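You operate a simulated robot arm through the tools that you are given. There is no shell and no other tool.

The job below is to be done with a simulated two-armed robot. You get a single attempt, and the scene is never put back.

## Task
Hold the mesh wash bag on the gridded mat steady with one hand and flip the zip of the mesh wash bag the other way with the other.
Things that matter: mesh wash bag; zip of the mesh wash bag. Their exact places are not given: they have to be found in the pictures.

It is judged by the outcome, as a careful person would: the job done as asked, and still so three seconds after it is handed in. It fails if anything else is knocked over, pushed out of place, dropped, spilled or broken.

## Robot
Two 7-joint arms with two-finger parallel grippers on one trunk, on a base that drives. Base frame: it is fixed to the floor where the robot stands at the start and does not move with it; the origin is under the middle of the robot, x ahead of it, y to its left, z up. Readings come in m, rad, newtons and seconds.
The left shoulder is at the start at [0.11, 0.169, 1.511], the right one opposite. With the tool pointing down near the work surface each hand reaches from about 0.44 to 0.76 m from the robot's upright axis, wherever it stands, measured 20 degrees to its own side. Places, roughly: mesh wash bag [-2, 1.75, 1]; zip of the mesh wash bag [-2.2, 1.6, 1]. Payload 1.57 kg a hand.
Tool frame (each hand has its own): the origin (TCP) lies between the finger pads and is the grasp point; the fingertips stand 0.03 m ahead of it; z points along the fingers, y is the line along which they close. Largest opening 0.08 m; finger width 0.017, thickness 0.012; the body of the gripper, 0.04 by 0.082 m, starts 0.08 m behind the TCP.
Orientation is told as [roll, pitch, yaw] about the base's x, y, z axes, in that order, counted from this pose: with the fingers straight down and closing along the base's y, the tool's x points along the base's -x, its y along +y and its z along -z.

## Interface
- The arms move only by the tool move_arm. It takes "left_commands", "right_commands" or both (then of equal length, played together; a hand with none holds still); each is a list of rows, each a list of 7 numbers: the shift along the base's x, y, z in m, then the turn, a rotation vector about the base's x, y, z in degrees, then the finger opening in m, from 0 to 0.08. In form: [[x, y, z, wx, wy, wz, gripper], ...]. A call has 1 to 20 rows; each row shifts and turns the commanded pose from where the row before left it. Each row takes 0.2 s and may step no farther than 0.05 m and 0.15 rad from the row before; otherwise, or with a gripper value out of range, the whole call is refused. A pose out of reach is approached as far as the arm can. The call stops where the force on the tool passes 40 N (or 10 N more than at its start, if that is more) or the arm is blocked; 0.2 s more then pass. The fingers move at their own pace (about 0.072 m/s each) and stop on an object; they squeeze with about 21 N. The grip force told is the motor's: it shows also when the fingers shut on nothing. Time passes only in rows, and 0.2 s behind the last, so rows that do not move let the fingers close. It gives the time, the measured TCP pose, the force on the tool (base axes), the opening and the grip force at its end, in the units of the frame above (readings bear some noise), with the torque about the TCP (base axes, N m) and any sound that the robot's microphone picked up.
- Cameras (640 x 400 px; columns grow to the right, rows downward): "scene" is now at [0.166, -0.0011, 1.7084]; the picture's right is [-0.00, -1.00, 0.00], its down [-0.64, 0.00, -0.77] and it looks along [0.77, -0.00, -0.64] (base axes); focal length 269 px, centre (320, 200). "left" rides on the left gripper at [0.072, 0.007, -0.122] in its tool frame; the picture's right is [-0.09, 1.00, 0.00], its down [-0.84, -0.08, -0.54] and it looks along [-0.54, -0.05, 0.84] (tool axes); focal length 238 px, centre (320, 200). "right" rides on the right gripper at [0.072, -0.007, -0.122] in its tool frame; the picture's right is [0.09, 1.00, 0.00], its down [-0.84, 0.08, -0.54] and it looks along [-0.54, 0.05, 0.84] (tool axes); focal length 238 px, centre (320, 200).
- camera(camera): a new picture of that camera. The clock stands still meanwhile.
- raise_lower(by): slides the trunk up (or, below 0, down) by that many m; the arms and the scene camera ride with it, the base frame stays. It gives what a move gives, with no picture.
- roll_base(legs): drives the robot by 1 to 6 legs, each [ahead, left, turn to the left] in m, m and rad, along the robot's own axes; the way and the turn of a leg run together, so that a leg with both is an arc; at most 1.5 m and 3.142 rad a leg. The arms and the cameras ride along, it lands a little off, and it stops where it bumps. It gives what a move gives.
- turn_head(pan, tilt): turns the head with the scene camera to pan (to the left, within 1.501 rad either way) and tilt (down, from -0.506 to 1.204), counted from straight ahead of the robot. It gives what a move gives.
- probe_pixels(camera, pixels): there is no depth. For up to 12 entries [column, row, z] of the newest picture of that camera ("zoom" is the newest enlarged one), the place [x, y] in the base frame at which the ray of that pixel passes the height z, good to about 0.003 m. The clock stands still meanwhile.
- zoom(camera, box): a new picture of the part [left, top, right, bottom] of that camera's present view, enlarged. The clock stands still meanwhile.
- sign_off(): hands the job in; it is judged then, once.

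Leave the grippers open and the arms clear of the work at the hand-in unless told otherwise.

The tools are called after "Call:" by a JSON object that holds its "api" and its "payload". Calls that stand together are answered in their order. move_arm: Moves the arms, as the interface text tells. Its arguments: {"type":"object","properties":{"left_commands":{"type":"array"},"right_commands":{"type":"array"}},"required":[]} The other tools are called the same way: raise_lower (by) slides the trunk up or down; roll_base (legs) drives the base; turn_head (pan, tilt) turns the head that bears the scene camera; camera (camera) takes a picture; probe_pixels (camera, pixels) gives the place at which the rays of pixels pass given heights; zoom (camera, box) takes an enlarged picture of a part of a camera's view; sign_off () hands the job in.

At the start:

```text
time_s: 0.0
left_tcp_pos: [0.6696, 0.241, 1.1586]
left_tcp_rot: [-0.001, 0.0, -0.002]
left_ft_force: [0.3, -0.3, -0.2]
left_moment: [0.03, 0.0, -0.03]
left_gripper_width: 0.08
left_finger_force: 0.1
right_tcp_pos: [0.6782, -0.2161, 1.2297]
right_tcp_rot: [0.001, 0.0, -0.001]
right_ft_force: [0.3, 0.5, -0.1]
right_moment: [-0.03, 0.0, 0.02]
right_gripper_width: 0.08
right_finger_force: 0.0
trunk travel left (down, up): [-0.825, 0.065]
robot x, y, heading: [-0.0016, -0.0027, -0.003]
head pan, tilt: [-0.003, 0.695]
```

scene: 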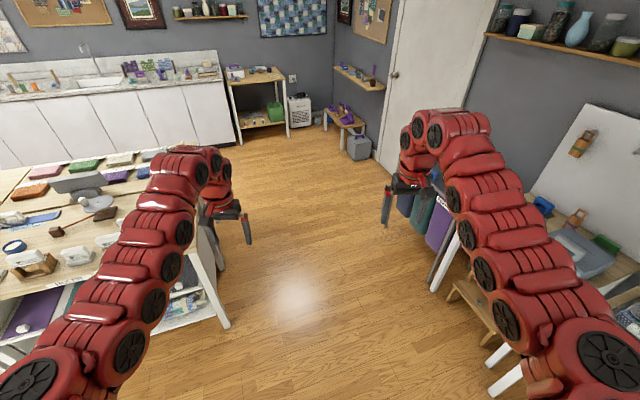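
right: 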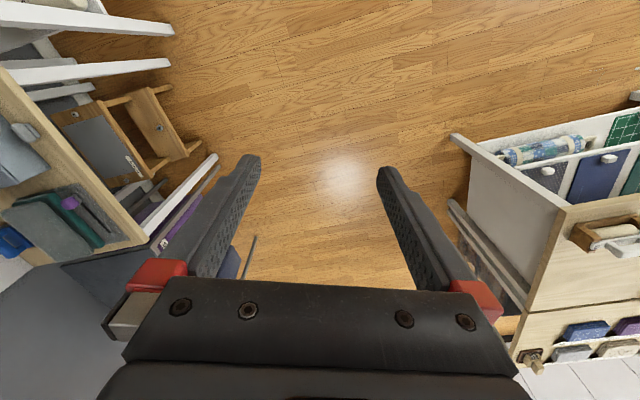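
left: 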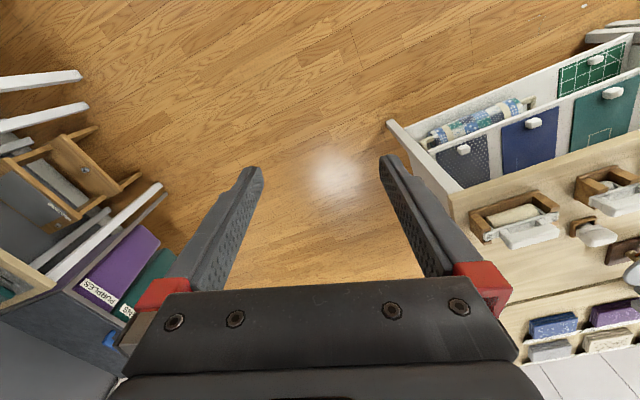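

The picture shows a workshop. The bag should be behind me to the left, near [-2, 1.75, 1], so I'll pan the head left to see the way there.

Call:
{"api": "turn_head", "payload": {"pan": 1.5, "tilt": 0.4}}

Call:
{"api": "camera", "payload": {"camera": "scene"}}

```text
time_s: 1.6
left_tcp_pos: [0.6698, 0.2414, 1.1588]
left_tcp_rot: [0.0, -0.001, 0.0]
left_ft_force: [-0.1, 0.4, -0.4]
left_moment: [-0.01, -0.02, -0.03]
left_gripper_width: 0.0799
left_finger_force: 0.1
right_tcp_pos: [0.6774, -0.2165, 1.2303]
right_tcp_rot: [-0.001, 0.0, -0.002]
right_ft_force: [-0.2, 0.3, -0.4]
right_moment: [0.03, 0.0, 0.02]
right_gripper_width: 0.08
right_finger_force: 0.1
trunk travel left (down, up): [-0.825, 0.065]
robot x, y, heading: [-0.0011, -0.0016, 0.002]
head pan, tilt: [1.499, 0.4]
```

```text
taken
```

scene: 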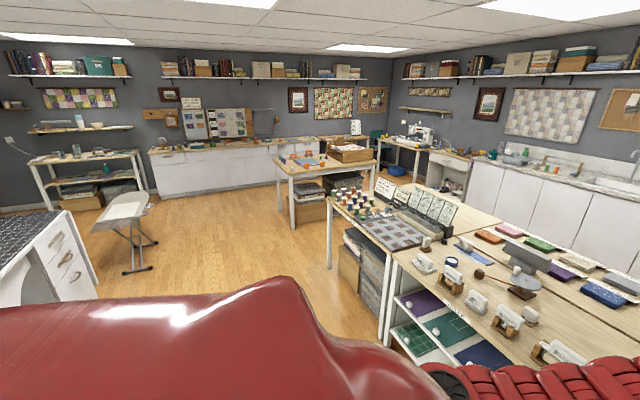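

I see a white cabinet with a dark gridded top at the left of the picture (about 30,240), probably the one with the mat. Next I measure how close the nearby table corners are, so I can turn safely.

Call:
{"api": "probe_pixels", "payload": {"camera": "scene", "pixels": [[395, 260, 0.9], [328, 200, 0.9], [520, 362, 0.9], [62, 213, 0.9], [75, 240, 0.9], [98, 297, 0.4], [10, 270, 0.9]]}}

Call:
{"api": "turn_head", "payload": {"pan": 0.7, "tilt": 0.8}}

Call:
{"api": "camera", "payload": {"camera": "scene"}}

```text
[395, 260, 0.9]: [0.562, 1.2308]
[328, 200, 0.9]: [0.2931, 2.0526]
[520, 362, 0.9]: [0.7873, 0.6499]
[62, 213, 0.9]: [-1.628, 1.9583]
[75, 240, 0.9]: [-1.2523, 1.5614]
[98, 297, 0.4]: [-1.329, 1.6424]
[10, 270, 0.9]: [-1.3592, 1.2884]
```

```text
time_s: 2.7
left_tcp_pos: [0.6693, 0.2411, 1.1596]
left_tcp_rot: [0.0, 0.003, 0.001]
left_ft_force: [0.2, -0.6, -0.1]
left_moment: [-0.03, 0.0, 0.0]
left_gripper_width: 0.0801
left_finger_force: 0.1
right_tcp_pos: [0.677, -0.2162, 1.231]
right_tcp_rot: [0.001, 0.001, -0.001]
right_ft_force: [0.5, 0.2, 0.4]
right_moment: [-0.02, 0.02, 0.01]
right_gripper_width: 0.0799
right_finger_force: 0.1
trunk travel left (down, up): [-0.825, 0.065]
robot x, y, heading: [-0.0017, 0.002, 0.005]
head pan, tilt: [0.7, 0.799]
```

```text
taken
```

scene: 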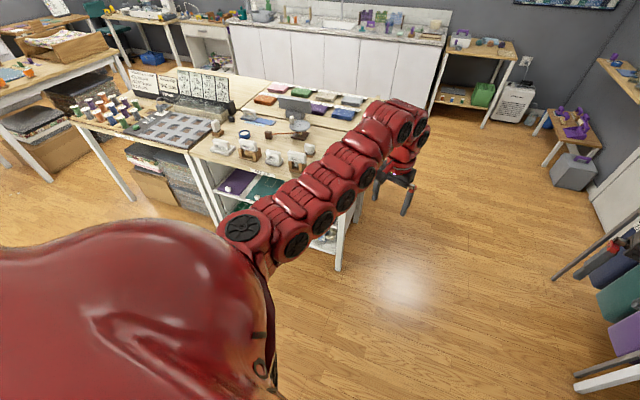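

A table stands close at front-left. I look to the right too, to see which way round is freer.

Call:
{"api": "turn_head", "payload": {"pan": -1.5, "tilt": 0.6}}

Call:
{"api": "camera", "payload": {"camera": "scene"}}

Call:
{"api": "probe_pixels", "payload": {"camera": "scene", "pixels": [[320, 200, 0.0]]}}

```text
time_s: 4.8
left_tcp_pos: [0.6686, 0.2415, 1.1601]
left_tcp_rot: [-0.001, -0.001, -0.001]
left_ft_force: [0.8, -0.6, 0.6]
left_moment: [0.02, -0.01, -0.02]
left_gripper_width: 0.08
left_finger_force: 0.0
right_tcp_pos: [0.678, -0.2169, 1.2311]
right_tcp_rot: [0.002, 0.0, -0.002]
right_ft_force: [0.1, -0.4, 0.0]
right_moment: [0.02, 0.01, -0.01]
right_gripper_width: 0.08
right_finger_force: 0.1
trunk travel left (down, up): [-0.825, 0.065]
robot x, y, heading: [0.0004, -0.0035, -0.004]
head pan, tilt: [-1.499, 0.6]
```

```text
taken
```

scene: 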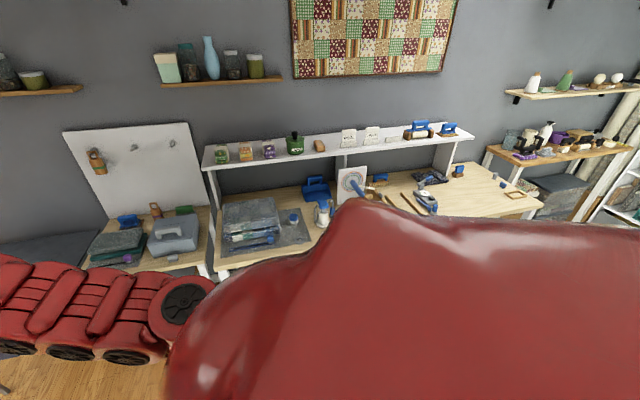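

```text
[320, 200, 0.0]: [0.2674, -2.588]
```

The right side is blocked by benches, the left side is open, and the table corner is over 1 m away (outside the hands' reach circle). I raise the trunk slightly for clearance and turn left, then look.

Call:
{"api": "raise_lower", "payload": {"by": 0.06}}

Call:
{"api": "roll_base", "payload": {"legs": [[0, 0, 1.57]]}}

Call:
{"api": "turn_head", "payload": {"pan": 0.9, "tilt": 0.6}}

Call:
{"api": "camera", "payload": {"camera": "scene"}}

```text
time_s: 5.8
left_tcp_pos: [0.6695, 0.2413, 1.2191]
left_tcp_rot: [0.0, 0.001, 0.0]
left_ft_force: [0.4, 0.0, 0.3]
left_moment: [0.01, -0.02, -0.01]
left_gripper_width: 0.08
left_finger_force: 0.1
right_tcp_pos: [0.6786, -0.2161, 1.2901]
right_tcp_rot: [0.0, -0.001, -0.002]
right_ft_force: [0.8, -0.4, 0.4]
right_moment: [0.0, 0.0, -0.02]
right_gripper_width: 0.08
right_finger_force: 0.0
trunk travel left (down, up): [-0.885, 0.005]
robot x, y, heading: [-0.0029, -0.0008, 0.004]
head pan, tilt: [-1.499, 0.6]
```

```text
time_s: 10.0
left_tcp_pos: [-0.2308, 0.6735, 1.2191]
left_tcp_rot: [-0.001, 0.002, 1.554]
left_ft_force: [0.3, 0.2, -0.3]
left_moment: [0.03, -0.02, 0.03]
left_gripper_width: 0.0802
left_finger_force: 0.1
right_tcp_pos: [0.2271, 0.6745, 1.2903]
right_tcp_rot: [0.003, 0.0, 1.555]
right_ft_force: [-0.4, 0.4, -0.2]
right_moment: [0.03, 0.0, -0.01]
right_gripper_width: 0.08
right_finger_force: 0.0
trunk travel left (down, up): [-0.885, 0.005]
robot x, y, heading: [0.0023, 0.0, 1.554]
head pan, tilt: [-1.499, 0.6]
```

```text
time_s: 12.2
left_tcp_pos: [-0.231, 0.6726, 1.2184]
left_tcp_rot: [-0.001, -0.001, 1.555]
left_ft_force: [0.3, -0.1, -0.2]
left_moment: [0.01, -0.01, -0.02]
left_gripper_width: 0.08
left_finger_force: 0.0
right_tcp_pos: [0.2266, 0.6751, 1.2914]
right_tcp_rot: [0.0, 0.002, 1.554]
right_ft_force: [0.9, -0.2, -0.1]
right_moment: [0.0, -0.01, -0.02]
right_gripper_width: 0.0798
right_finger_force: 0.0
trunk travel left (down, up): [-0.885, 0.005]
robot x, y, heading: [0.0044, 0.0031, 1.552]
head pan, tilt: [0.901, 0.6]
```

```text
taken
```

scene: 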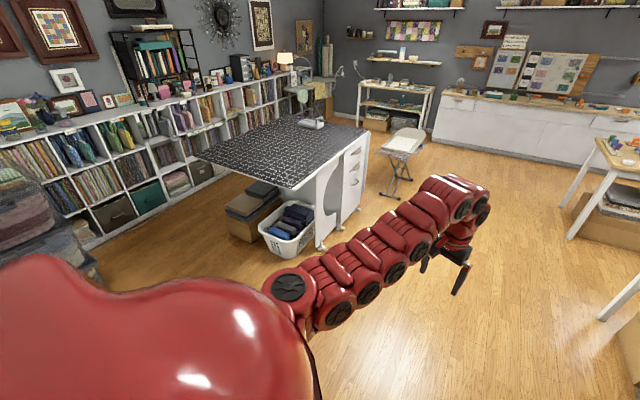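

I see the table with the dark gridded mat (about 285,150) and something on its far side near (310,122). I zoom in.

Call:
{"api": "zoom", "payload": {"camera": "scene", "box": [190, 90, 390, 215]}}

Call:
{"api": "probe_pixels", "payload": {"camera": "scene", "pixels": [[200, 155, 0.95], [290, 190, 0.95], [368, 128, 0.95], [262, 118, 0.95], [310, 124, 0.95]]}}

```text
3.20 times, centred on (290, 152) of scene
```

zoom: 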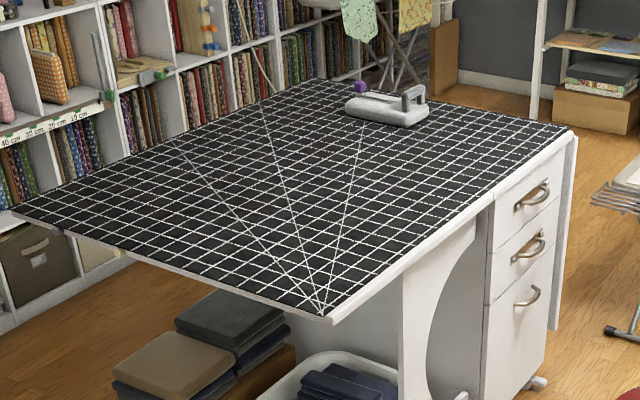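

```text
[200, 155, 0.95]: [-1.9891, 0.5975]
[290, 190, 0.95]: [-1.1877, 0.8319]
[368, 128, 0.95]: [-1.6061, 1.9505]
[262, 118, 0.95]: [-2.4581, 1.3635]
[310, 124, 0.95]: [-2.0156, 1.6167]
```

The device on the mat with a purple part (zoom 360,88) must be the bag and its zip. It sits near the far end of the table. I probe the floor obstacles to plan a way around.

Call:
{"api": "probe_pixels", "payload": {"camera": "scene", "pixels": [[385, 198, 0.0], [412, 180, 0.0], [375, 178, 0.0], [360, 112, 0.0], [570, 208, 0.0], [600, 318, 0.0], [420, 145, 0.4], [322, 250, 0.0], [372, 160, 0.05]]}}

Call:
{"api": "zoom", "payload": {"camera": "scene", "box": [280, 40, 460, 210]}}

```text
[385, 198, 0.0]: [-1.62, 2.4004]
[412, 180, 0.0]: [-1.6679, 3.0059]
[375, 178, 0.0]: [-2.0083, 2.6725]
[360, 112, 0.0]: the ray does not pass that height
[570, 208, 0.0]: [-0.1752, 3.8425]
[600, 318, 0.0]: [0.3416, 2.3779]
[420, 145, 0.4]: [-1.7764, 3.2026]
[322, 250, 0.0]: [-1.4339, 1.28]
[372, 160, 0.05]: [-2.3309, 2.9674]
```

```text
2.35 times, centred on (370, 125) of scene
```

zoom: 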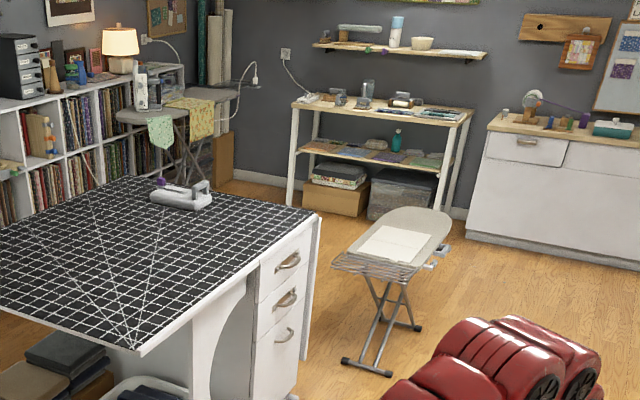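

An ironing board stands past the far end of the table, so I will approach from the drawer side (+x side). I drive to about (-0.8, 1.8), turn to face the bag, and look again.

Call:
{"api": "roll_base", "payload": {"legs": [[1.0, 0.45, 0], [0.8, 0.35, 0], [0, 0, 1.8]]}}

Call:
{"api": "turn_head", "payload": {"pan": 0.0, "tilt": 0.6}}

Call:
{"api": "camera", "payload": {"camera": "scene"}}

```text
time_s: 26.3
left_tcp_pos: [-1.3857, 1.4203, 1.2193]
left_tcp_rot: [-0.001, 0.001, -2.924]
left_ft_force: [0.0, 0.1, -0.2]
left_moment: [-0.01, 0.02, -0.01]
left_gripper_width: 0.0801
left_finger_force: 0.0
right_tcp_pos: [-1.4925, 1.8649, 1.2903]
right_tcp_rot: [0.001, -0.001, -2.924]
right_ft_force: [-0.9, -0.2, -0.1]
right_moment: [-0.03, -0.01, -0.01]
right_gripper_width: 0.0799
right_finger_force: 0.0
trunk travel left (down, up): [-0.885, 0.005]
robot x, y, heading: [-0.786, 1.8001, -2.92]
head pan, tilt: [0.901, 0.6]
```

```text
time_s: 27.5
left_tcp_pos: [-1.3857, 1.42, 1.2193]
left_tcp_rot: [0.0, 0.0, -2.922]
left_ft_force: [-1.3, -0.8, 0.2]
left_moment: [0.04, -0.03, 0.01]
left_gripper_width: 0.08
left_finger_force: 0.0
right_tcp_pos: [-1.4934, 1.8641, 1.2893]
right_tcp_rot: [0.0, 0.0, -2.925]
right_ft_force: [0.9, 0.3, 0.7]
right_moment: [-0.05, -0.01, -0.01]
right_gripper_width: 0.0798
right_finger_force: 0.1
trunk travel left (down, up): [-0.885, 0.005]
robot x, y, heading: [-0.7823, 1.8006, -2.92]
head pan, tilt: [0.0, 0.6]
```

```text
taken
```

scene: 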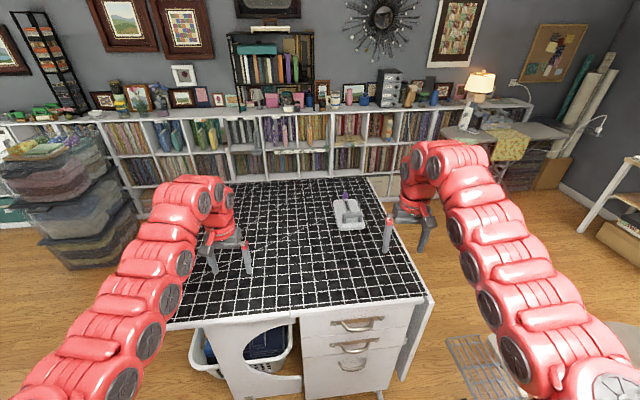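

The bag is at about (350,213). I zoom in on it and take table edge measures.

Call:
{"api": "zoom", "payload": {"camera": "scene", "box": [310, 180, 390, 240]}}

Call:
{"api": "probe_pixels", "payload": {"camera": "scene", "pixels": [[432, 298, 0.95], [370, 178, 0.95], [335, 228, 0.95], [365, 228, 0.95], [335, 202, 0.95], [360, 202, 0.95], [345, 195, 1.0]]}}

```text
6.67 times, centred on (350, 210) of scene
```

zoom: 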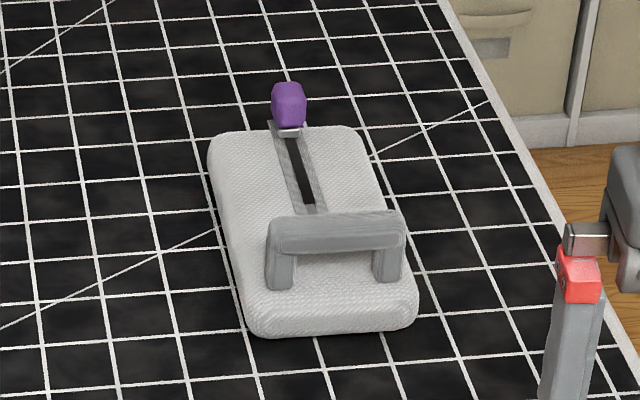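

```text
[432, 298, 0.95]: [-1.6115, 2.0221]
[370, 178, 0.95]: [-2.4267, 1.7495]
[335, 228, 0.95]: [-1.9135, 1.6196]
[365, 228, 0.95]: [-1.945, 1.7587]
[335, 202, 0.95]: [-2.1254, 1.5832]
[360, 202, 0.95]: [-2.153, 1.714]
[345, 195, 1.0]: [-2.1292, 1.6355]
```

The bag is a soft block with a grey grip handle, a slot, and a purple pull at the slot's far end. It lies only about 0.2 m from the table's right-hand edge in this view, so that side is the best standing place. I look at that free space.

Call:
{"api": "turn_head", "payload": {"pan": -0.75, "tilt": 0.75}}

Call:
{"api": "camera", "payload": {"camera": "scene"}}

```text
time_s: 28.6
left_tcp_pos: [-1.3856, 1.42, 1.2208]
left_tcp_rot: [0.0, 0.0, -2.924]
left_ft_force: [-0.6, -1.6, 0.4]
left_moment: [-0.04, -0.01, -0.01]
left_gripper_width: 0.08
left_finger_force: 0.0
right_tcp_pos: [-1.4932, 1.8646, 1.2908]
right_tcp_rot: [0.0, 0.0, -2.925]
right_ft_force: [-0.7, -0.3, 0.2]
right_moment: [0.02, -0.01, 0.03]
right_gripper_width: 0.08
right_finger_force: 0.1
trunk travel left (down, up): [-0.885, 0.005]
robot x, y, heading: [-0.7842, 1.8026, -2.921]
head pan, tilt: [-0.75, 0.75]
```

```text
taken
```

scene: 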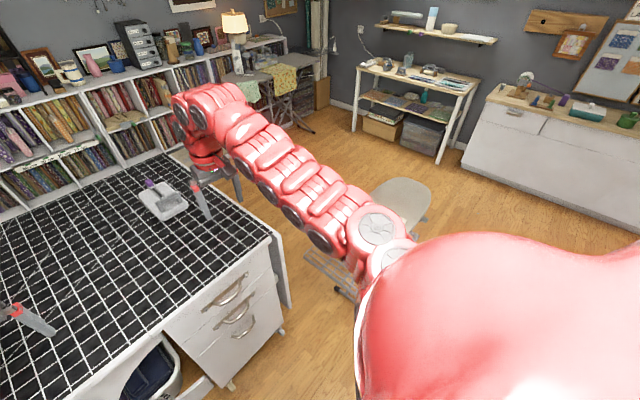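

I measure the ironing board, the shelf leg, and the far furniture to judge whether the base fits through.

Call:
{"api": "probe_pixels", "payload": {"camera": "scene", "pixels": [[430, 185, 0.75], [305, 255, 0.75], [375, 190, 0.75], [340, 292, 0.0], [424, 222, 0.0], [437, 162, 0.0], [355, 130, 0.0], [310, 130, 0.0], [285, 305, 0.0], [232, 388, 0.0], [285, 325, 0.05]]}}

Call:
{"api": "zoom", "payload": {"camera": "scene", "box": [160, 60, 480, 320]}}

```text
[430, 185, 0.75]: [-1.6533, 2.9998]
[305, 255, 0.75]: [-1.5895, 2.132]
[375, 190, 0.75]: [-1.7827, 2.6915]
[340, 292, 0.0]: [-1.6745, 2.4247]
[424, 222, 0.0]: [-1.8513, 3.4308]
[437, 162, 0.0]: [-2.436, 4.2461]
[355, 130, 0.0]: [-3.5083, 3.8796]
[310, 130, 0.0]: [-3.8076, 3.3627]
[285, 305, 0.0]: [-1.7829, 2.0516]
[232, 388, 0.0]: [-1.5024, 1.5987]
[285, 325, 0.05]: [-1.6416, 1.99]
```

```text
1.54 times, centred on (320, 190) of scene
```

zoom: 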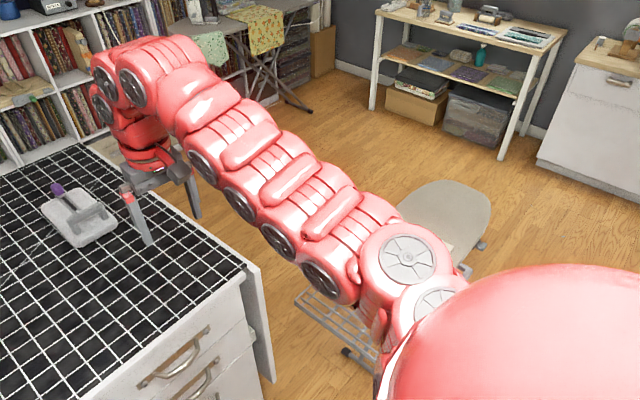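

The floor behind the board is open. I turn to face that way to see the passage around the ironing board.

Call:
{"api": "roll_base", "payload": {"legs": [[0, 0, -1.3]]}}

Call:
{"api": "turn_head", "payload": {"pan": 0.0, "tilt": 0.5}}

Call:
{"api": "camera", "payload": {"camera": "scene"}}

```text
time_s: 32.2
left_tcp_pos: [-1.3178, 2.2717, 1.2186]
left_tcp_rot: [0.001, 0.0, 2.071]
left_ft_force: [-0.3, -0.5, -0.5]
left_moment: [0.01, -0.01, 0.01]
left_gripper_width: 0.0797
left_finger_force: 0.0
right_tcp_pos: [-0.9215, 2.4993, 1.2907]
right_tcp_rot: [-0.001, 0.001, 2.069]
right_ft_force: [0.3, 0.6, 0.5]
right_moment: [0.0, 0.01, 0.04]
right_gripper_width: 0.08
right_finger_force: 0.0
trunk travel left (down, up): [-0.885, 0.005]
robot x, y, heading: [-0.7852, 1.8, 2.076]
head pan, tilt: [-0.75, 0.75]
```

```text
time_s: 33.3
left_tcp_pos: [-1.3168, 2.2704, 1.2182]
left_tcp_rot: [0.001, 0.0, 2.071]
left_ft_force: [0.2, 0.7, 0.4]
left_moment: [-0.03, -0.03, 0.04]
left_gripper_width: 0.0801
left_finger_force: 0.1
right_tcp_pos: [-0.9211, 2.4982, 1.2905]
right_tcp_rot: [0.001, 0.0, 2.069]
right_ft_force: [0.3, -1.2, -0.1]
right_moment: [0.02, -0.04, 0.01]
right_gripper_width: 0.0801
right_finger_force: 0.0
trunk travel left (down, up): [-0.885, 0.005]
robot x, y, heading: [-0.7851, 1.8016, 2.073]
head pan, tilt: [0.0, 0.499]
```

```text
taken
```

scene: 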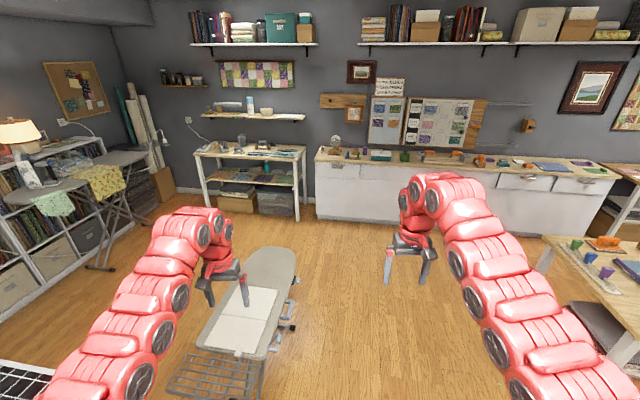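

Call:
{"api": "probe_pixels", "payload": {"camera": "scene", "pixels": [[318, 218, 0.0], [300, 222, 0.0], [208, 205, 0.0], [294, 262, 0.7], [248, 250, 0.7], [165, 395, 0.7], [262, 398, 0.7], [105, 268, 0.0], [145, 240, 0.0], [285, 328, 0.5], [20, 320, 0.0], [540, 240, 0.75]]}}

Call:
{"api": "zoom", "payload": {"camera": "scene", "box": [0, 120, 320, 400]}}

```text
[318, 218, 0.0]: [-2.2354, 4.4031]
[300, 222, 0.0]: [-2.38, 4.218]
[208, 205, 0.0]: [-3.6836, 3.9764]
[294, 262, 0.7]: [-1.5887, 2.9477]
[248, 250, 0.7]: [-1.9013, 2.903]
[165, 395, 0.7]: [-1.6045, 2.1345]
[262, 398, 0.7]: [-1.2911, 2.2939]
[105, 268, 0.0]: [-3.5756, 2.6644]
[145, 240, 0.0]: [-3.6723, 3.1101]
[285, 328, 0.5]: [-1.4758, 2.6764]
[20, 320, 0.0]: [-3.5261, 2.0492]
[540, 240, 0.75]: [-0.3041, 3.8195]
```

```text
1.43 times, centred on (160, 260) of scene
```

zoom: 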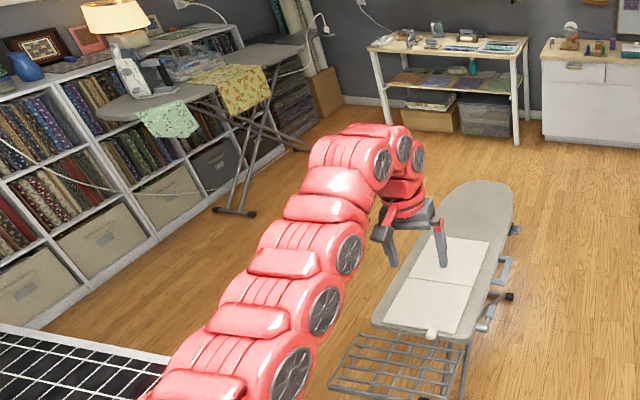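

The way is open: the ironing board spans about x −1.3…−1.9, y 2.1…3.0, and the back cabinets start at y≈4.2. I check the table on the right for clearance before driving past.

Call:
{"api": "probe_pixels", "payload": {"camera": "scene", "pixels": [[540, 240, 0.9], [540, 270, 0.0], [638, 352, 0.9], [638, 345, 0.75], [545, 272, 0.3], [316, 150, 0.95]]}}

Call:
{"api": "turn_head", "payload": {"pan": -0.8, "tilt": 0.7}}

Call:
{"api": "camera", "payload": {"camera": "scene"}}

```text
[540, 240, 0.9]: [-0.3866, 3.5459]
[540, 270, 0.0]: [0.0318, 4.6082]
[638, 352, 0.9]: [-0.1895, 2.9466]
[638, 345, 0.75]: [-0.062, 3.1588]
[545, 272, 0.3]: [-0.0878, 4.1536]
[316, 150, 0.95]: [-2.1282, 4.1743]
```

```text
time_s: 34.4
left_tcp_pos: [-1.3173, 2.2709, 1.2186]
left_tcp_rot: [0.001, 0.002, 2.071]
left_ft_force: [-0.3, -0.6, 1.2]
left_moment: [-0.01, -0.01, 0.0]
left_gripper_width: 0.0801
left_finger_force: 0.1
right_tcp_pos: [-0.9209, 2.4978, 1.2897]
right_tcp_rot: [0.0, 0.001, 2.069]
right_ft_force: [-0.1, 0.2, 0.2]
right_moment: [0.03, -0.02, -0.02]
right_gripper_width: 0.0803
right_finger_force: 0.0
trunk travel left (down, up): [-0.885, 0.005]
robot x, y, heading: [-0.7857, 1.8012, 2.069]
head pan, tilt: [-0.799, 0.7]
```

```text
taken
```

scene: 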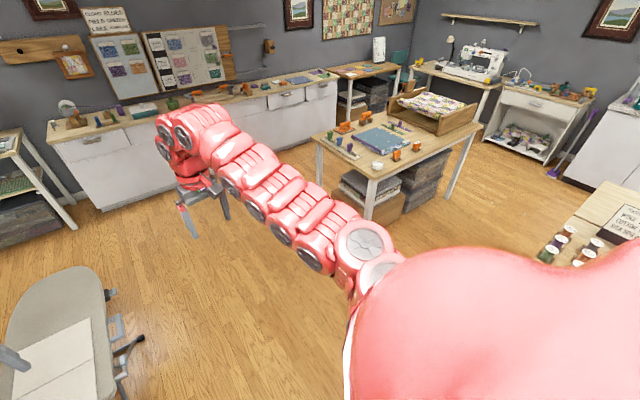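

The neighbour table starts at about x −0.35, so a corridor about 1 m wide is free. I check the cabinet front line, then drive along it.

Call:
{"api": "probe_pixels", "payload": {"camera": "scene", "pixels": [[100, 210, 0.0], [335, 130, 0.0], [368, 218, 0.0], [372, 176, 0.9], [318, 140, 0.9]]}}

Call:
{"api": "roll_base", "payload": {"legs": [[0.902, -0.434, 0], [0, 0, 1.07]]}}

Call:
{"api": "turn_head", "payload": {"pan": 0.0, "tilt": 0.7}}

Call:
{"api": "camera", "payload": {"camera": "scene"}}

```text
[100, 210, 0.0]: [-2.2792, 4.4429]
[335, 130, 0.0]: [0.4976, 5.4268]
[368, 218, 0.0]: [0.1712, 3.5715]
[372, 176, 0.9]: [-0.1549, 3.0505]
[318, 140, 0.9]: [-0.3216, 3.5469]
```

```text
time_s: 42.4
left_tcp_pos: [-1.5134, 2.5478, 1.2191]
left_tcp_rot: [0.0, 0.001, -3.122]
left_ft_force: [0.3, 0.4, 0.9]
left_moment: [-0.02, -0.01, -0.01]
left_gripper_width: 0.0801
left_finger_force: 0.0
right_tcp_pos: [-1.5289, 3.0044, 1.2913]
right_tcp_rot: [0.003, 0.001, -3.126]
right_ft_force: [-0.2, -0.7, 0.1]
right_moment: [0.03, -0.01, 0.02]
right_gripper_width: 0.08
right_finger_force: 0.1
trunk travel left (down, up): [-0.885, 0.005]
robot x, y, heading: [-0.8431, 2.7986, -3.125]
head pan, tilt: [-0.799, 0.7]
```

```text
time_s: 43.5
left_tcp_pos: [-1.5127, 2.5482, 1.2199]
left_tcp_rot: [0.0, 0.0, -3.123]
left_ft_force: [0.1, -0.2, 0.2]
left_moment: [0.0, 0.02, -0.03]
left_gripper_width: 0.0799
left_finger_force: 0.1
right_tcp_pos: [-1.5288, 3.0053, 1.2899]
right_tcp_rot: [0.002, 0.0, -3.126]
right_ft_force: [-0.8, -0.3, 0.3]
right_moment: [0.04, -0.03, 0.01]
right_gripper_width: 0.0799
right_finger_force: 0.0
trunk travel left (down, up): [-0.885, 0.005]
robot x, y, heading: [-0.847, 2.8023, -3.122]
head pan, tilt: [0.0, 0.7]
```

```text
taken
```

scene: 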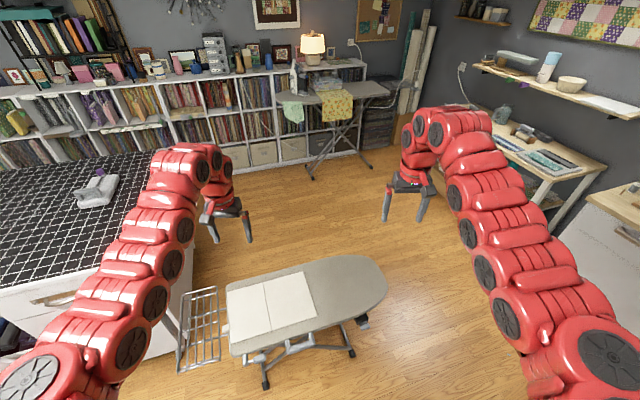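

I see the ironing board just ahead, with its rounded end at about (388,290), and open floor beyond. I measure the board end, then drive around it.

Call:
{"api": "probe_pixels", "payload": {"camera": "scene", "pixels": [[388, 290, 0.7], [368, 322, 0.5], [372, 262, 0.7], [180, 295, 0.7], [195, 245, 0.95], [560, 228, 0.0], [590, 155, 0.8]]}}

Call:
{"api": "roll_base", "payload": {"legs": [[0.3, -0.75, 0], [1.25, 0, 0]]}}

Call:
{"api": "turn_head", "payload": {"pan": 0.9, "tilt": 0.7}}

Call:
{"api": "camera", "payload": {"camera": "scene"}}

```text
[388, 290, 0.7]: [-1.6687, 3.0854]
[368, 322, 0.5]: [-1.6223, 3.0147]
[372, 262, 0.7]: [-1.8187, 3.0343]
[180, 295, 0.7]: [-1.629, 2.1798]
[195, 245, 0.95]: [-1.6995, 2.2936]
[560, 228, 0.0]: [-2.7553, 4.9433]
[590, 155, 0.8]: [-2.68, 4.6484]
```

```text
time_s: 53.7
left_tcp_pos: [-3.0711, 3.2731, 1.2202]
left_tcp_rot: [-0.001, 0.0, -3.125]
left_ft_force: [-0.1, 0.0, 0.2]
left_moment: [0.01, 0.01, 0.01]
left_gripper_width: 0.0801
left_finger_force: 0.1
right_tcp_pos: [-3.0873, 3.7317, 1.2919]
right_tcp_rot: [-0.001, -0.001, -3.129]
right_ft_force: [-0.3, -0.3, 0.3]
right_moment: [0.04, -0.01, 0.0]
right_gripper_width: 0.0801
right_finger_force: 0.2
trunk travel left (down, up): [-0.885, 0.005]
robot x, y, heading: [-2.4072, 3.526, -3.13]
head pan, tilt: [0.0, 0.7]
```

```text
time_s: 54.9
left_tcp_pos: [-3.072, 3.2744, 1.2195]
left_tcp_rot: [-0.002, 0.001, -3.127]
left_ft_force: [0.1, 0.3, 0.0]
left_moment: [0.02, 0.03, -0.01]
left_gripper_width: 0.0804
left_finger_force: 0.0
right_tcp_pos: [-3.0877, 3.7307, 1.2912]
right_tcp_rot: [0.0, -0.002, -3.129]
right_ft_force: [-0.2, 0.2, 0.1]
right_moment: [0.01, -0.01, -0.02]
right_gripper_width: 0.0799
right_finger_force: 0.1
trunk travel left (down, up): [-0.885, 0.005]
robot x, y, heading: [-2.408, 3.527, -3.132]
head pan, tilt: [0.901, 0.7]
```

```text
taken
```

scene: 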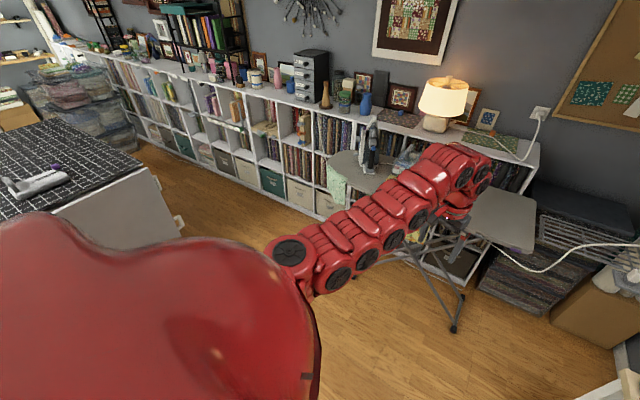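

The second ironing board with an upright iron (372,140) is off to my left-front. I measure its distance before turning.

Call:
{"api": "probe_pixels", "payload": {"camera": "scene", "pixels": [[372, 120, 1.2], [370, 170, 0.95], [395, 190, 0.95], [535, 250, 0.95], [420, 250, 0.3], [455, 328, 0.0], [142, 172, 0.95]]}}

```text
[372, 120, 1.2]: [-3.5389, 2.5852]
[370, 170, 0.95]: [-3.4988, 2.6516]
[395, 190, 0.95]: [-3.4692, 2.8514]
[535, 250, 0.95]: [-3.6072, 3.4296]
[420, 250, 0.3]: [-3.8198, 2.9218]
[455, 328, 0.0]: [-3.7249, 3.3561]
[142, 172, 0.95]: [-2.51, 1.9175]
```

The iron is outside the turning circle (x −3.5 against −3.12). I turn left to face the table end, and approach to about (-2.35, 2.75).

Call:
{"api": "roll_base", "payload": {"legs": [[0, 0, 1.88], [0.759, -0.189, 0]]}}

Call:
{"api": "turn_head", "payload": {"pan": 0.0, "tilt": 0.8}}

Call:
{"api": "camera", "payload": {"camera": "scene"}}

```text
time_s: 63.5
left_tcp_pos: [-1.9333, 2.1856, 1.2187]
left_tcp_rot: [0.0, 0.0, -1.271]
left_ft_force: [0.1, 0.2, -0.4]
left_moment: [-0.02, 0.0, 0.0]
left_gripper_width: 0.0798
left_finger_force: 0.0
right_tcp_pos: [-2.3674, 2.0419, 1.2917]
right_tcp_rot: [0.002, -0.001, -1.272]
right_ft_force: [-0.3, -0.3, -0.7]
right_moment: [-0.01, 0.02, 0.01]
right_gripper_width: 0.08
right_finger_force: 0.1
trunk travel left (down, up): [-0.885, 0.005]
robot x, y, heading: [-2.3609, 2.7503, -1.269]
head pan, tilt: [0.901, 0.7]
```

```text
time_s: 64.7
left_tcp_pos: [-1.9343, 2.1845, 1.2198]
left_tcp_rot: [-0.001, 0.001, -1.271]
left_ft_force: [0.3, 1.7, 0.5]
left_moment: [0.04, 0.01, -0.01]
left_gripper_width: 0.0801
left_finger_force: 0.0
right_tcp_pos: [-2.3664, 2.0418, 1.291]
right_tcp_rot: [0.0, -0.002, -1.271]
right_ft_force: [0.0, -0.6, 0.7]
right_moment: [-0.02, 0.02, 0.03]
right_gripper_width: 0.0797
right_finger_force: 0.0
trunk travel left (down, up): [-0.885, 0.005]
robot x, y, heading: [-2.3616, 2.75, -1.275]
head pan, tilt: [0.0, 0.799]
```

```text
taken
```

scene: 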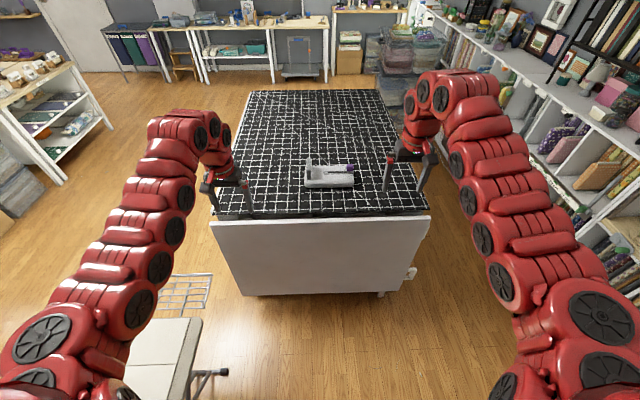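

Now I face the table end squarely, with the bag at (330,176) and its purple pull at (350,168). I zoom and probe it.

Call:
{"api": "zoom", "payload": {"camera": "scene", "box": [290, 150, 370, 200]}}

Call:
{"api": "probe_pixels", "payload": {"camera": "scene", "pixels": [[213, 222, 0.95], [428, 215, 0.95], [305, 187, 0.95], [353, 187, 0.95], [350, 167, 1.0], [309, 160, 1.0], [330, 176, 0.98], [380, 296, 0.0]]}}

```text
8.00 times, centred on (330, 175) of scene
```

zoom: 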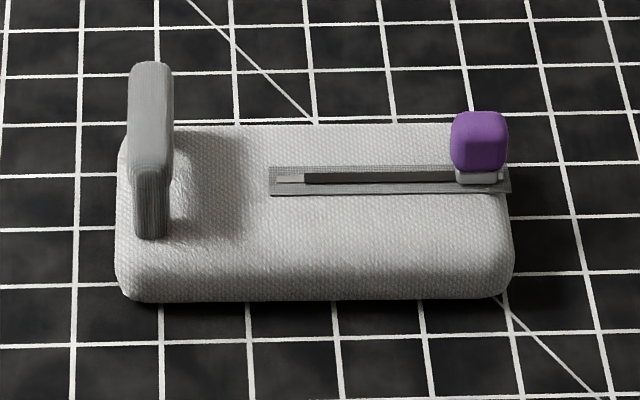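

```text
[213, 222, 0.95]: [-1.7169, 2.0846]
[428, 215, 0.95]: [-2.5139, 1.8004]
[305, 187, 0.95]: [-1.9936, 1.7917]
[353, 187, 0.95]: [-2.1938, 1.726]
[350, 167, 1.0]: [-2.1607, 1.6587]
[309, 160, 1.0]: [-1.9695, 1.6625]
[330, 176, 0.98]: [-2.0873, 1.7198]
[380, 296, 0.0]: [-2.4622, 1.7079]
```

The "zip" is a purple slider knob at the right end of a slot, with a grip handle on the left. It has to slide leftward, toward the handle. I'll look down to see the base's clearance before closing in.

Call:
{"api": "turn_head", "payload": {"pan": 0.0, "tilt": 1.2}}

Call:
{"api": "camera", "payload": {"camera": "scene"}}

Call:
{"api": "probe_pixels", "payload": {"camera": "scene", "pixels": [[320, 398, 0.0], [320, 200, 0.0], [320, 398, 0.3]]}}

```text
time_s: 65.6
left_tcp_pos: [-1.933, 2.1846, 1.2186]
left_tcp_rot: [-0.001, 0.001, -1.271]
left_ft_force: [-0.8, 1.1, -0.7]
left_moment: [-0.02, 0.01, 0.02]
left_gripper_width: 0.08
left_finger_force: 0.1
right_tcp_pos: [-2.3671, 2.0416, 1.2897]
right_tcp_rot: [0.001, -0.003, -1.273]
right_ft_force: [-0.6, -0.5, -0.2]
right_moment: [-0.04, -0.01, 0.0]
right_gripper_width: 0.08
right_finger_force: 0.1
trunk travel left (down, up): [-0.885, 0.005]
robot x, y, heading: [-2.3612, 2.7539, -1.27]
head pan, tilt: [0.0, 1.201]
```

```text
taken
```

scene: 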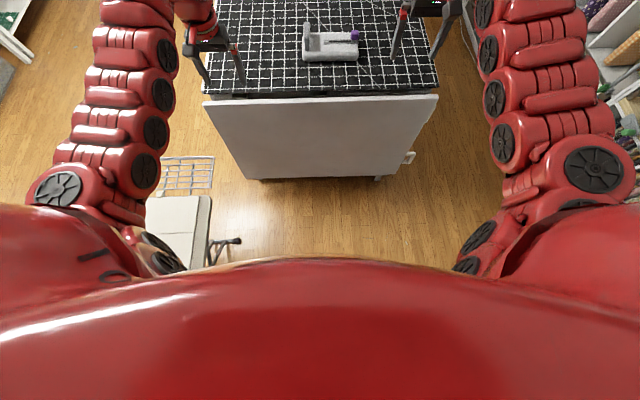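

```text
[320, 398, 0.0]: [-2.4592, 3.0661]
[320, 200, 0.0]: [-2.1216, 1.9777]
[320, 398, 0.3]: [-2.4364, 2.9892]
```

The floor ahead is clear up to the hanging leaf. I drive ahead about 0.48 m, keeping the base around 0.45 m from the table edge.

Call:
{"api": "roll_base", "payload": {"legs": [[0.3, -0.05, 0.02], [0.18, 0.0, 0]]}}

Call:
{"api": "turn_head", "payload": {"pan": 0.0, "tilt": 0.95}}

Call:
{"api": "camera", "payload": {"camera": "scene"}}

Call:
{"api": "zoom", "payload": {"camera": "scene", "box": [270, 150, 370, 220]}}

Call:
{"api": "camera", "payload": {"camera": "right"}}

Call:
{"api": "camera", "payload": {"camera": "left"}}

```text
time_s: 68.8
left_tcp_pos: [-1.8217, 1.731, 1.2204]
left_tcp_rot: [-0.001, -0.002, -1.246]
left_ft_force: [-1.0, 0.2, 0.8]
left_moment: [0.02, -0.01, 0.0]
left_gripper_width: 0.0803
left_finger_force: 0.0
right_tcp_pos: [-2.2519, 1.5769, 1.2928]
right_tcp_rot: [-0.001, -0.002, -1.248]
right_ft_force: [0.0, -0.2, 0.1]
right_moment: [-0.08, 0.03, -0.01]
right_gripper_width: 0.0798
right_finger_force: 0.0
trunk travel left (down, up): [-0.885, 0.005]
robot x, y, heading: [-2.2631, 2.287, -1.243]
head pan, tilt: [0.0, 1.201]
```

```text
time_s: 69.5
left_tcp_pos: [-1.8198, 1.7259, 1.2191]
left_tcp_rot: [-0.002, 0.002, -1.246]
left_ft_force: [0.5, -0.5, -0.1]
left_moment: [0.0, 0.02, 0.01]
left_gripper_width: 0.0801
left_finger_force: 0.0
right_tcp_pos: [-2.2503, 1.5712, 1.2904]
right_tcp_rot: [0.0, 0.001, -1.248]
right_ft_force: [-0.1, -0.7, -0.3]
right_moment: [-0.01, 0.0, 0.01]
right_gripper_width: 0.08
right_finger_force: 0.1
trunk travel left (down, up): [-0.885, 0.005]
robot x, y, heading: [-2.2619, 2.2845, -1.245]
head pan, tilt: [0.0, 0.949]
```

```text
taken
```

scene: 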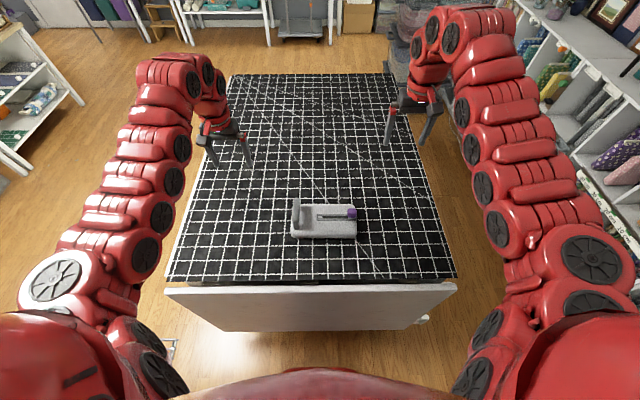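

```text
5.71 times, centred on (320, 185) of scene
```

zoom: 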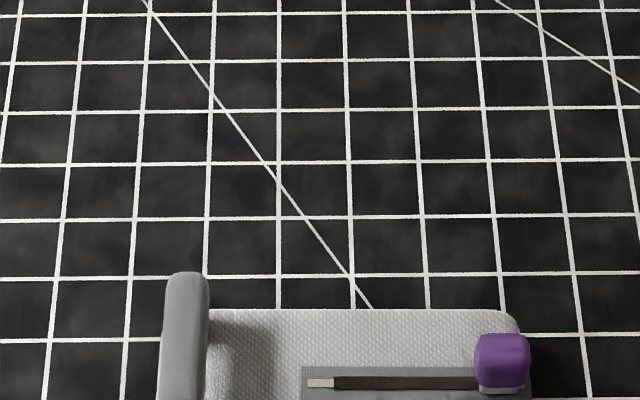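

```text
taken
```

right: 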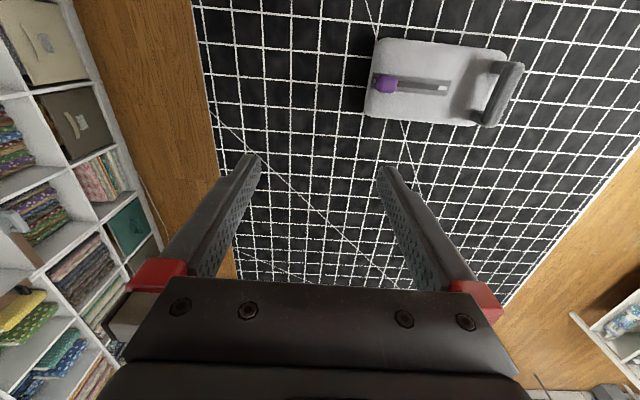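

```text
taken
```

left: 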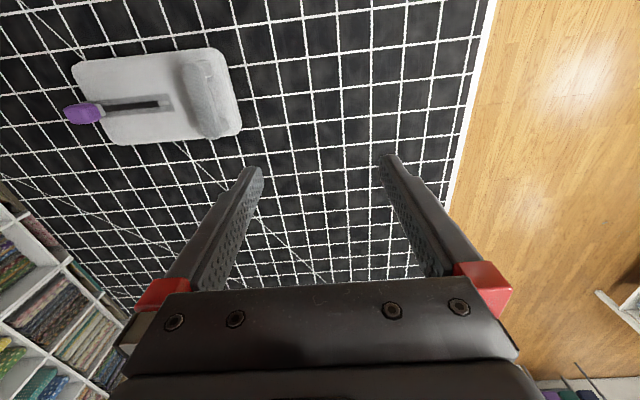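

The bag is well in view from all three cameras. I zoom into each and triangulate the knob, handle and slot.

Call:
{"api": "zoom", "payload": {"camera": "right", "box": [350, 20, 540, 140]}}

Call:
{"api": "zoom", "payload": {"camera": "left", "box": [50, 30, 260, 160]}}

Call:
{"api": "zoom", "payload": {"camera": "scene", "box": [280, 190, 370, 246]}}

```text
3.33 times, centred on (445, 80) of right
```

zoom: 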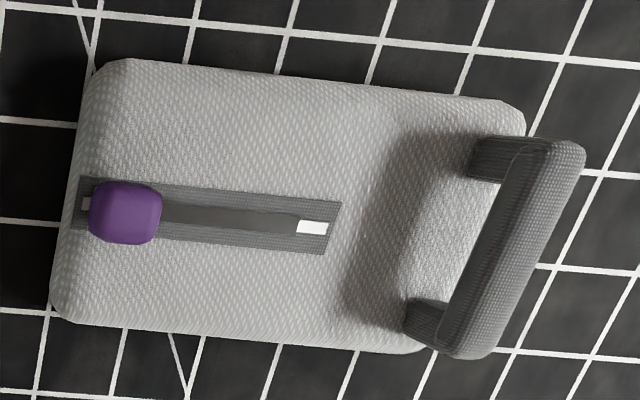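

```text
3.05 times, centred on (155, 95) of left
```

zoom: 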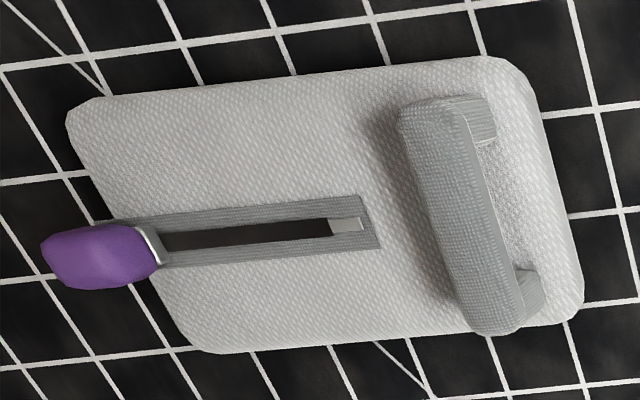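

```text
7.11 times, centred on (325, 218) of scene
```

zoom: 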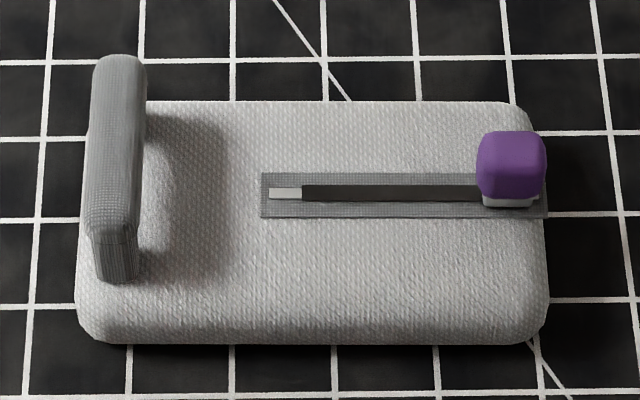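

I probe the same features (knob centre, handle bar, slot end) in all three cameras at two heights to get their true positions.

Call:
{"api": "probe_pixels", "payload": {"camera": "right", "pixels": [[386.4, 83.9, 0.9], [386.4, 83.9, 1.0], [504.5, 95, 0.9], [504.5, 95, 1.0], [448, 88.4, 0.9], [448, 88.4, 1.0]]}}

Call:
{"api": "probe_pixels", "payload": {"camera": "left", "pixels": [[82.9, 113.7, 0.9], [82.9, 113.7, 1.0], [199.3, 99.9, 0.9], [199.3, 99.9, 1.0], [163.2, 103.2, 0.9], [163.2, 103.2, 1.0]]}}

Call:
{"api": "probe_pixels", "payload": {"camera": "scene", "pixels": [[351.9, 213.1, 0.9], [351.9, 213.1, 1.0], [296.4, 210.7, 0.9], [296.4, 210.7, 1.0], [320.1, 217, 0.9], [320.1, 217, 1.0]]}}

```text
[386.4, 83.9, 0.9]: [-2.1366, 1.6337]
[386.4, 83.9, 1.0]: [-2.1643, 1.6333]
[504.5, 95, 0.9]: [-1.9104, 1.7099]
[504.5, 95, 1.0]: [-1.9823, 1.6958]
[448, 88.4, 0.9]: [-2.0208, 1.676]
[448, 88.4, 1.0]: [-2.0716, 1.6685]
```

```text
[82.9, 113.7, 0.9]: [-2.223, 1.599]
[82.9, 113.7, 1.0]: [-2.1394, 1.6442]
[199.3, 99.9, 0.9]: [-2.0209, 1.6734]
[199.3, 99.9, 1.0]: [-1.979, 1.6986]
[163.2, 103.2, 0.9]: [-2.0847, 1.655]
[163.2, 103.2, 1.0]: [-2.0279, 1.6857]
```

```text
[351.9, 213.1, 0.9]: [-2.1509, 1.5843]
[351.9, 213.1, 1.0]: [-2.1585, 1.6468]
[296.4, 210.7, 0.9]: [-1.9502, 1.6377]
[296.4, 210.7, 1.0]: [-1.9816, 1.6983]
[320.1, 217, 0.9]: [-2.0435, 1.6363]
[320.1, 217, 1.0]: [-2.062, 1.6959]
```

Triangulation agrees well: handle bar at (-1.981, 1.698, ~1.00), knob at (-2.158, 1.634, 0.978), slot's far end near (-2.052, 1.672, 0.958). I'll bring the open left hand above the handle and check alignment.

Call:
{"api": "move_arm", "payload": {"left_commands": [[-0.0322, -0.0056, -0.026, 0, 0, 0.23, 0.08], [-0.0322, -0.0056, -0.026, 0, 0, 0.23, 0.08], [-0.0322, -0.0056, -0.026, 0, 0, 0.23, 0.08], [-0.0322, -0.0056, -0.026, 0, 0, 0.23, 0.08], [-0.0322, -0.0056, -0.026, 0, 0, 0.23, 0.08], [0, 0, 0, 0, 0, 0, 0.08]]}}

Call:
{"api": "camera", "payload": {"camera": "left"}}

Call:
{"api": "camera", "payload": {"camera": "scene"}}

Call:
{"api": "camera", "payload": {"camera": "right"}}

```text
time_s: 70.9
left_tcp_pos: [-1.9807, 1.6996, 1.089]
left_tcp_rot: [-0.003, -0.001, -1.225]
left_ft_force: [0.1, 0.1, 0.6]
left_moment: [0.01, 0.03, -0.01]
left_gripper_width: 0.0804
left_finger_force: 0.1
right_tcp_pos: [-2.2504, 1.5733, 1.2903]
right_tcp_rot: [0.0, -0.001, -1.248]
right_ft_force: [-0.2, 0.4, -0.5]
right_moment: [0.0, 0.02, -0.03]
right_gripper_width: 0.08
right_finger_force: 0.1
trunk travel left (down, up): [-0.885, 0.005]
robot x, y, heading: [-2.2595, 2.2879, -1.246]
head pan, tilt: [0.0, 0.949]
```

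```text
taken
```

left: 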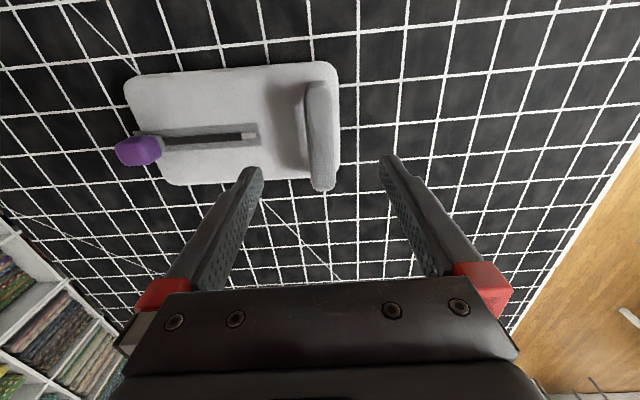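

```text
taken
```

scene: 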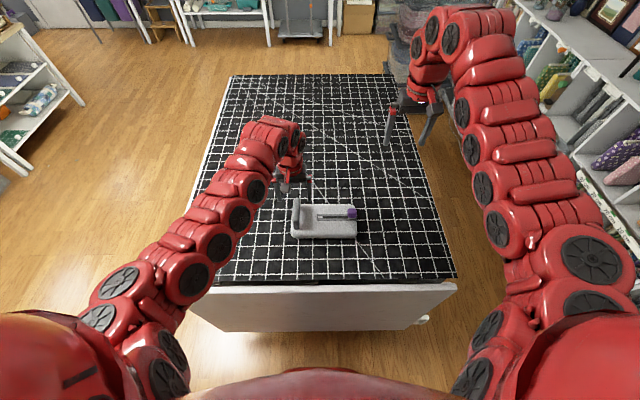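

```text
taken
```

right: 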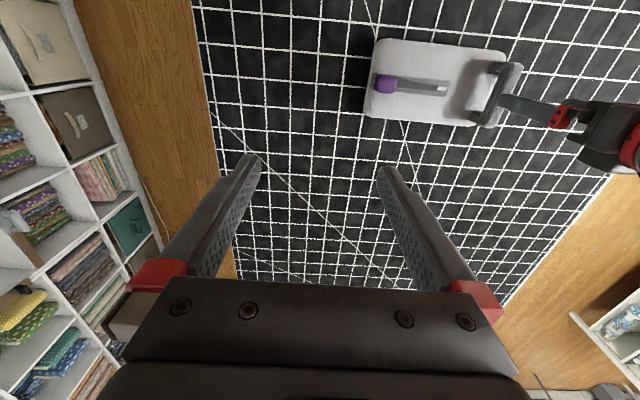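

The TCP projects near the image centre; the handle bar (columns 306–336, rows 82–190) lies right beneath between the fingers. I zoom and probe its middle.

Call:
{"api": "zoom", "payload": {"camera": "left", "box": [240, 50, 400, 200]}}

Call:
{"api": "probe_pixels", "payload": {"camera": "left", "pixels": [[318, 86, 1.0], [322, 186, 1.0], [320, 135, 1.0], [309, 135, 1.0], [335, 135, 1.0], [320, 135, 0.98]]}}

```text
2.67 times, centred on (320, 125) of left
```

zoom: 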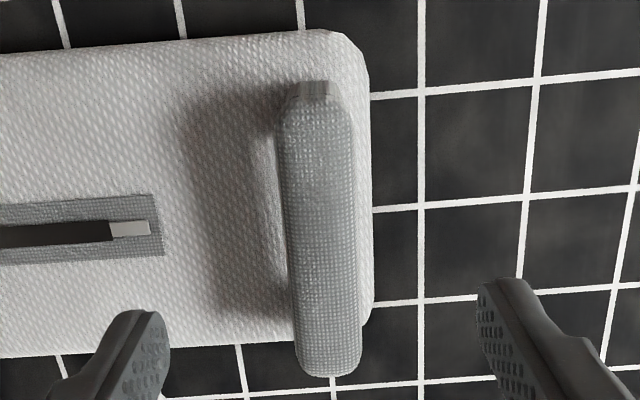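

```text
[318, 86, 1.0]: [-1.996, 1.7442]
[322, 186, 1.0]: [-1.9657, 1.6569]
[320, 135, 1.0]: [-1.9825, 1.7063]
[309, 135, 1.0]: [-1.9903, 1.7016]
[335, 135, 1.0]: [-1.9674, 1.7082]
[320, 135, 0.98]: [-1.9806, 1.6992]
```

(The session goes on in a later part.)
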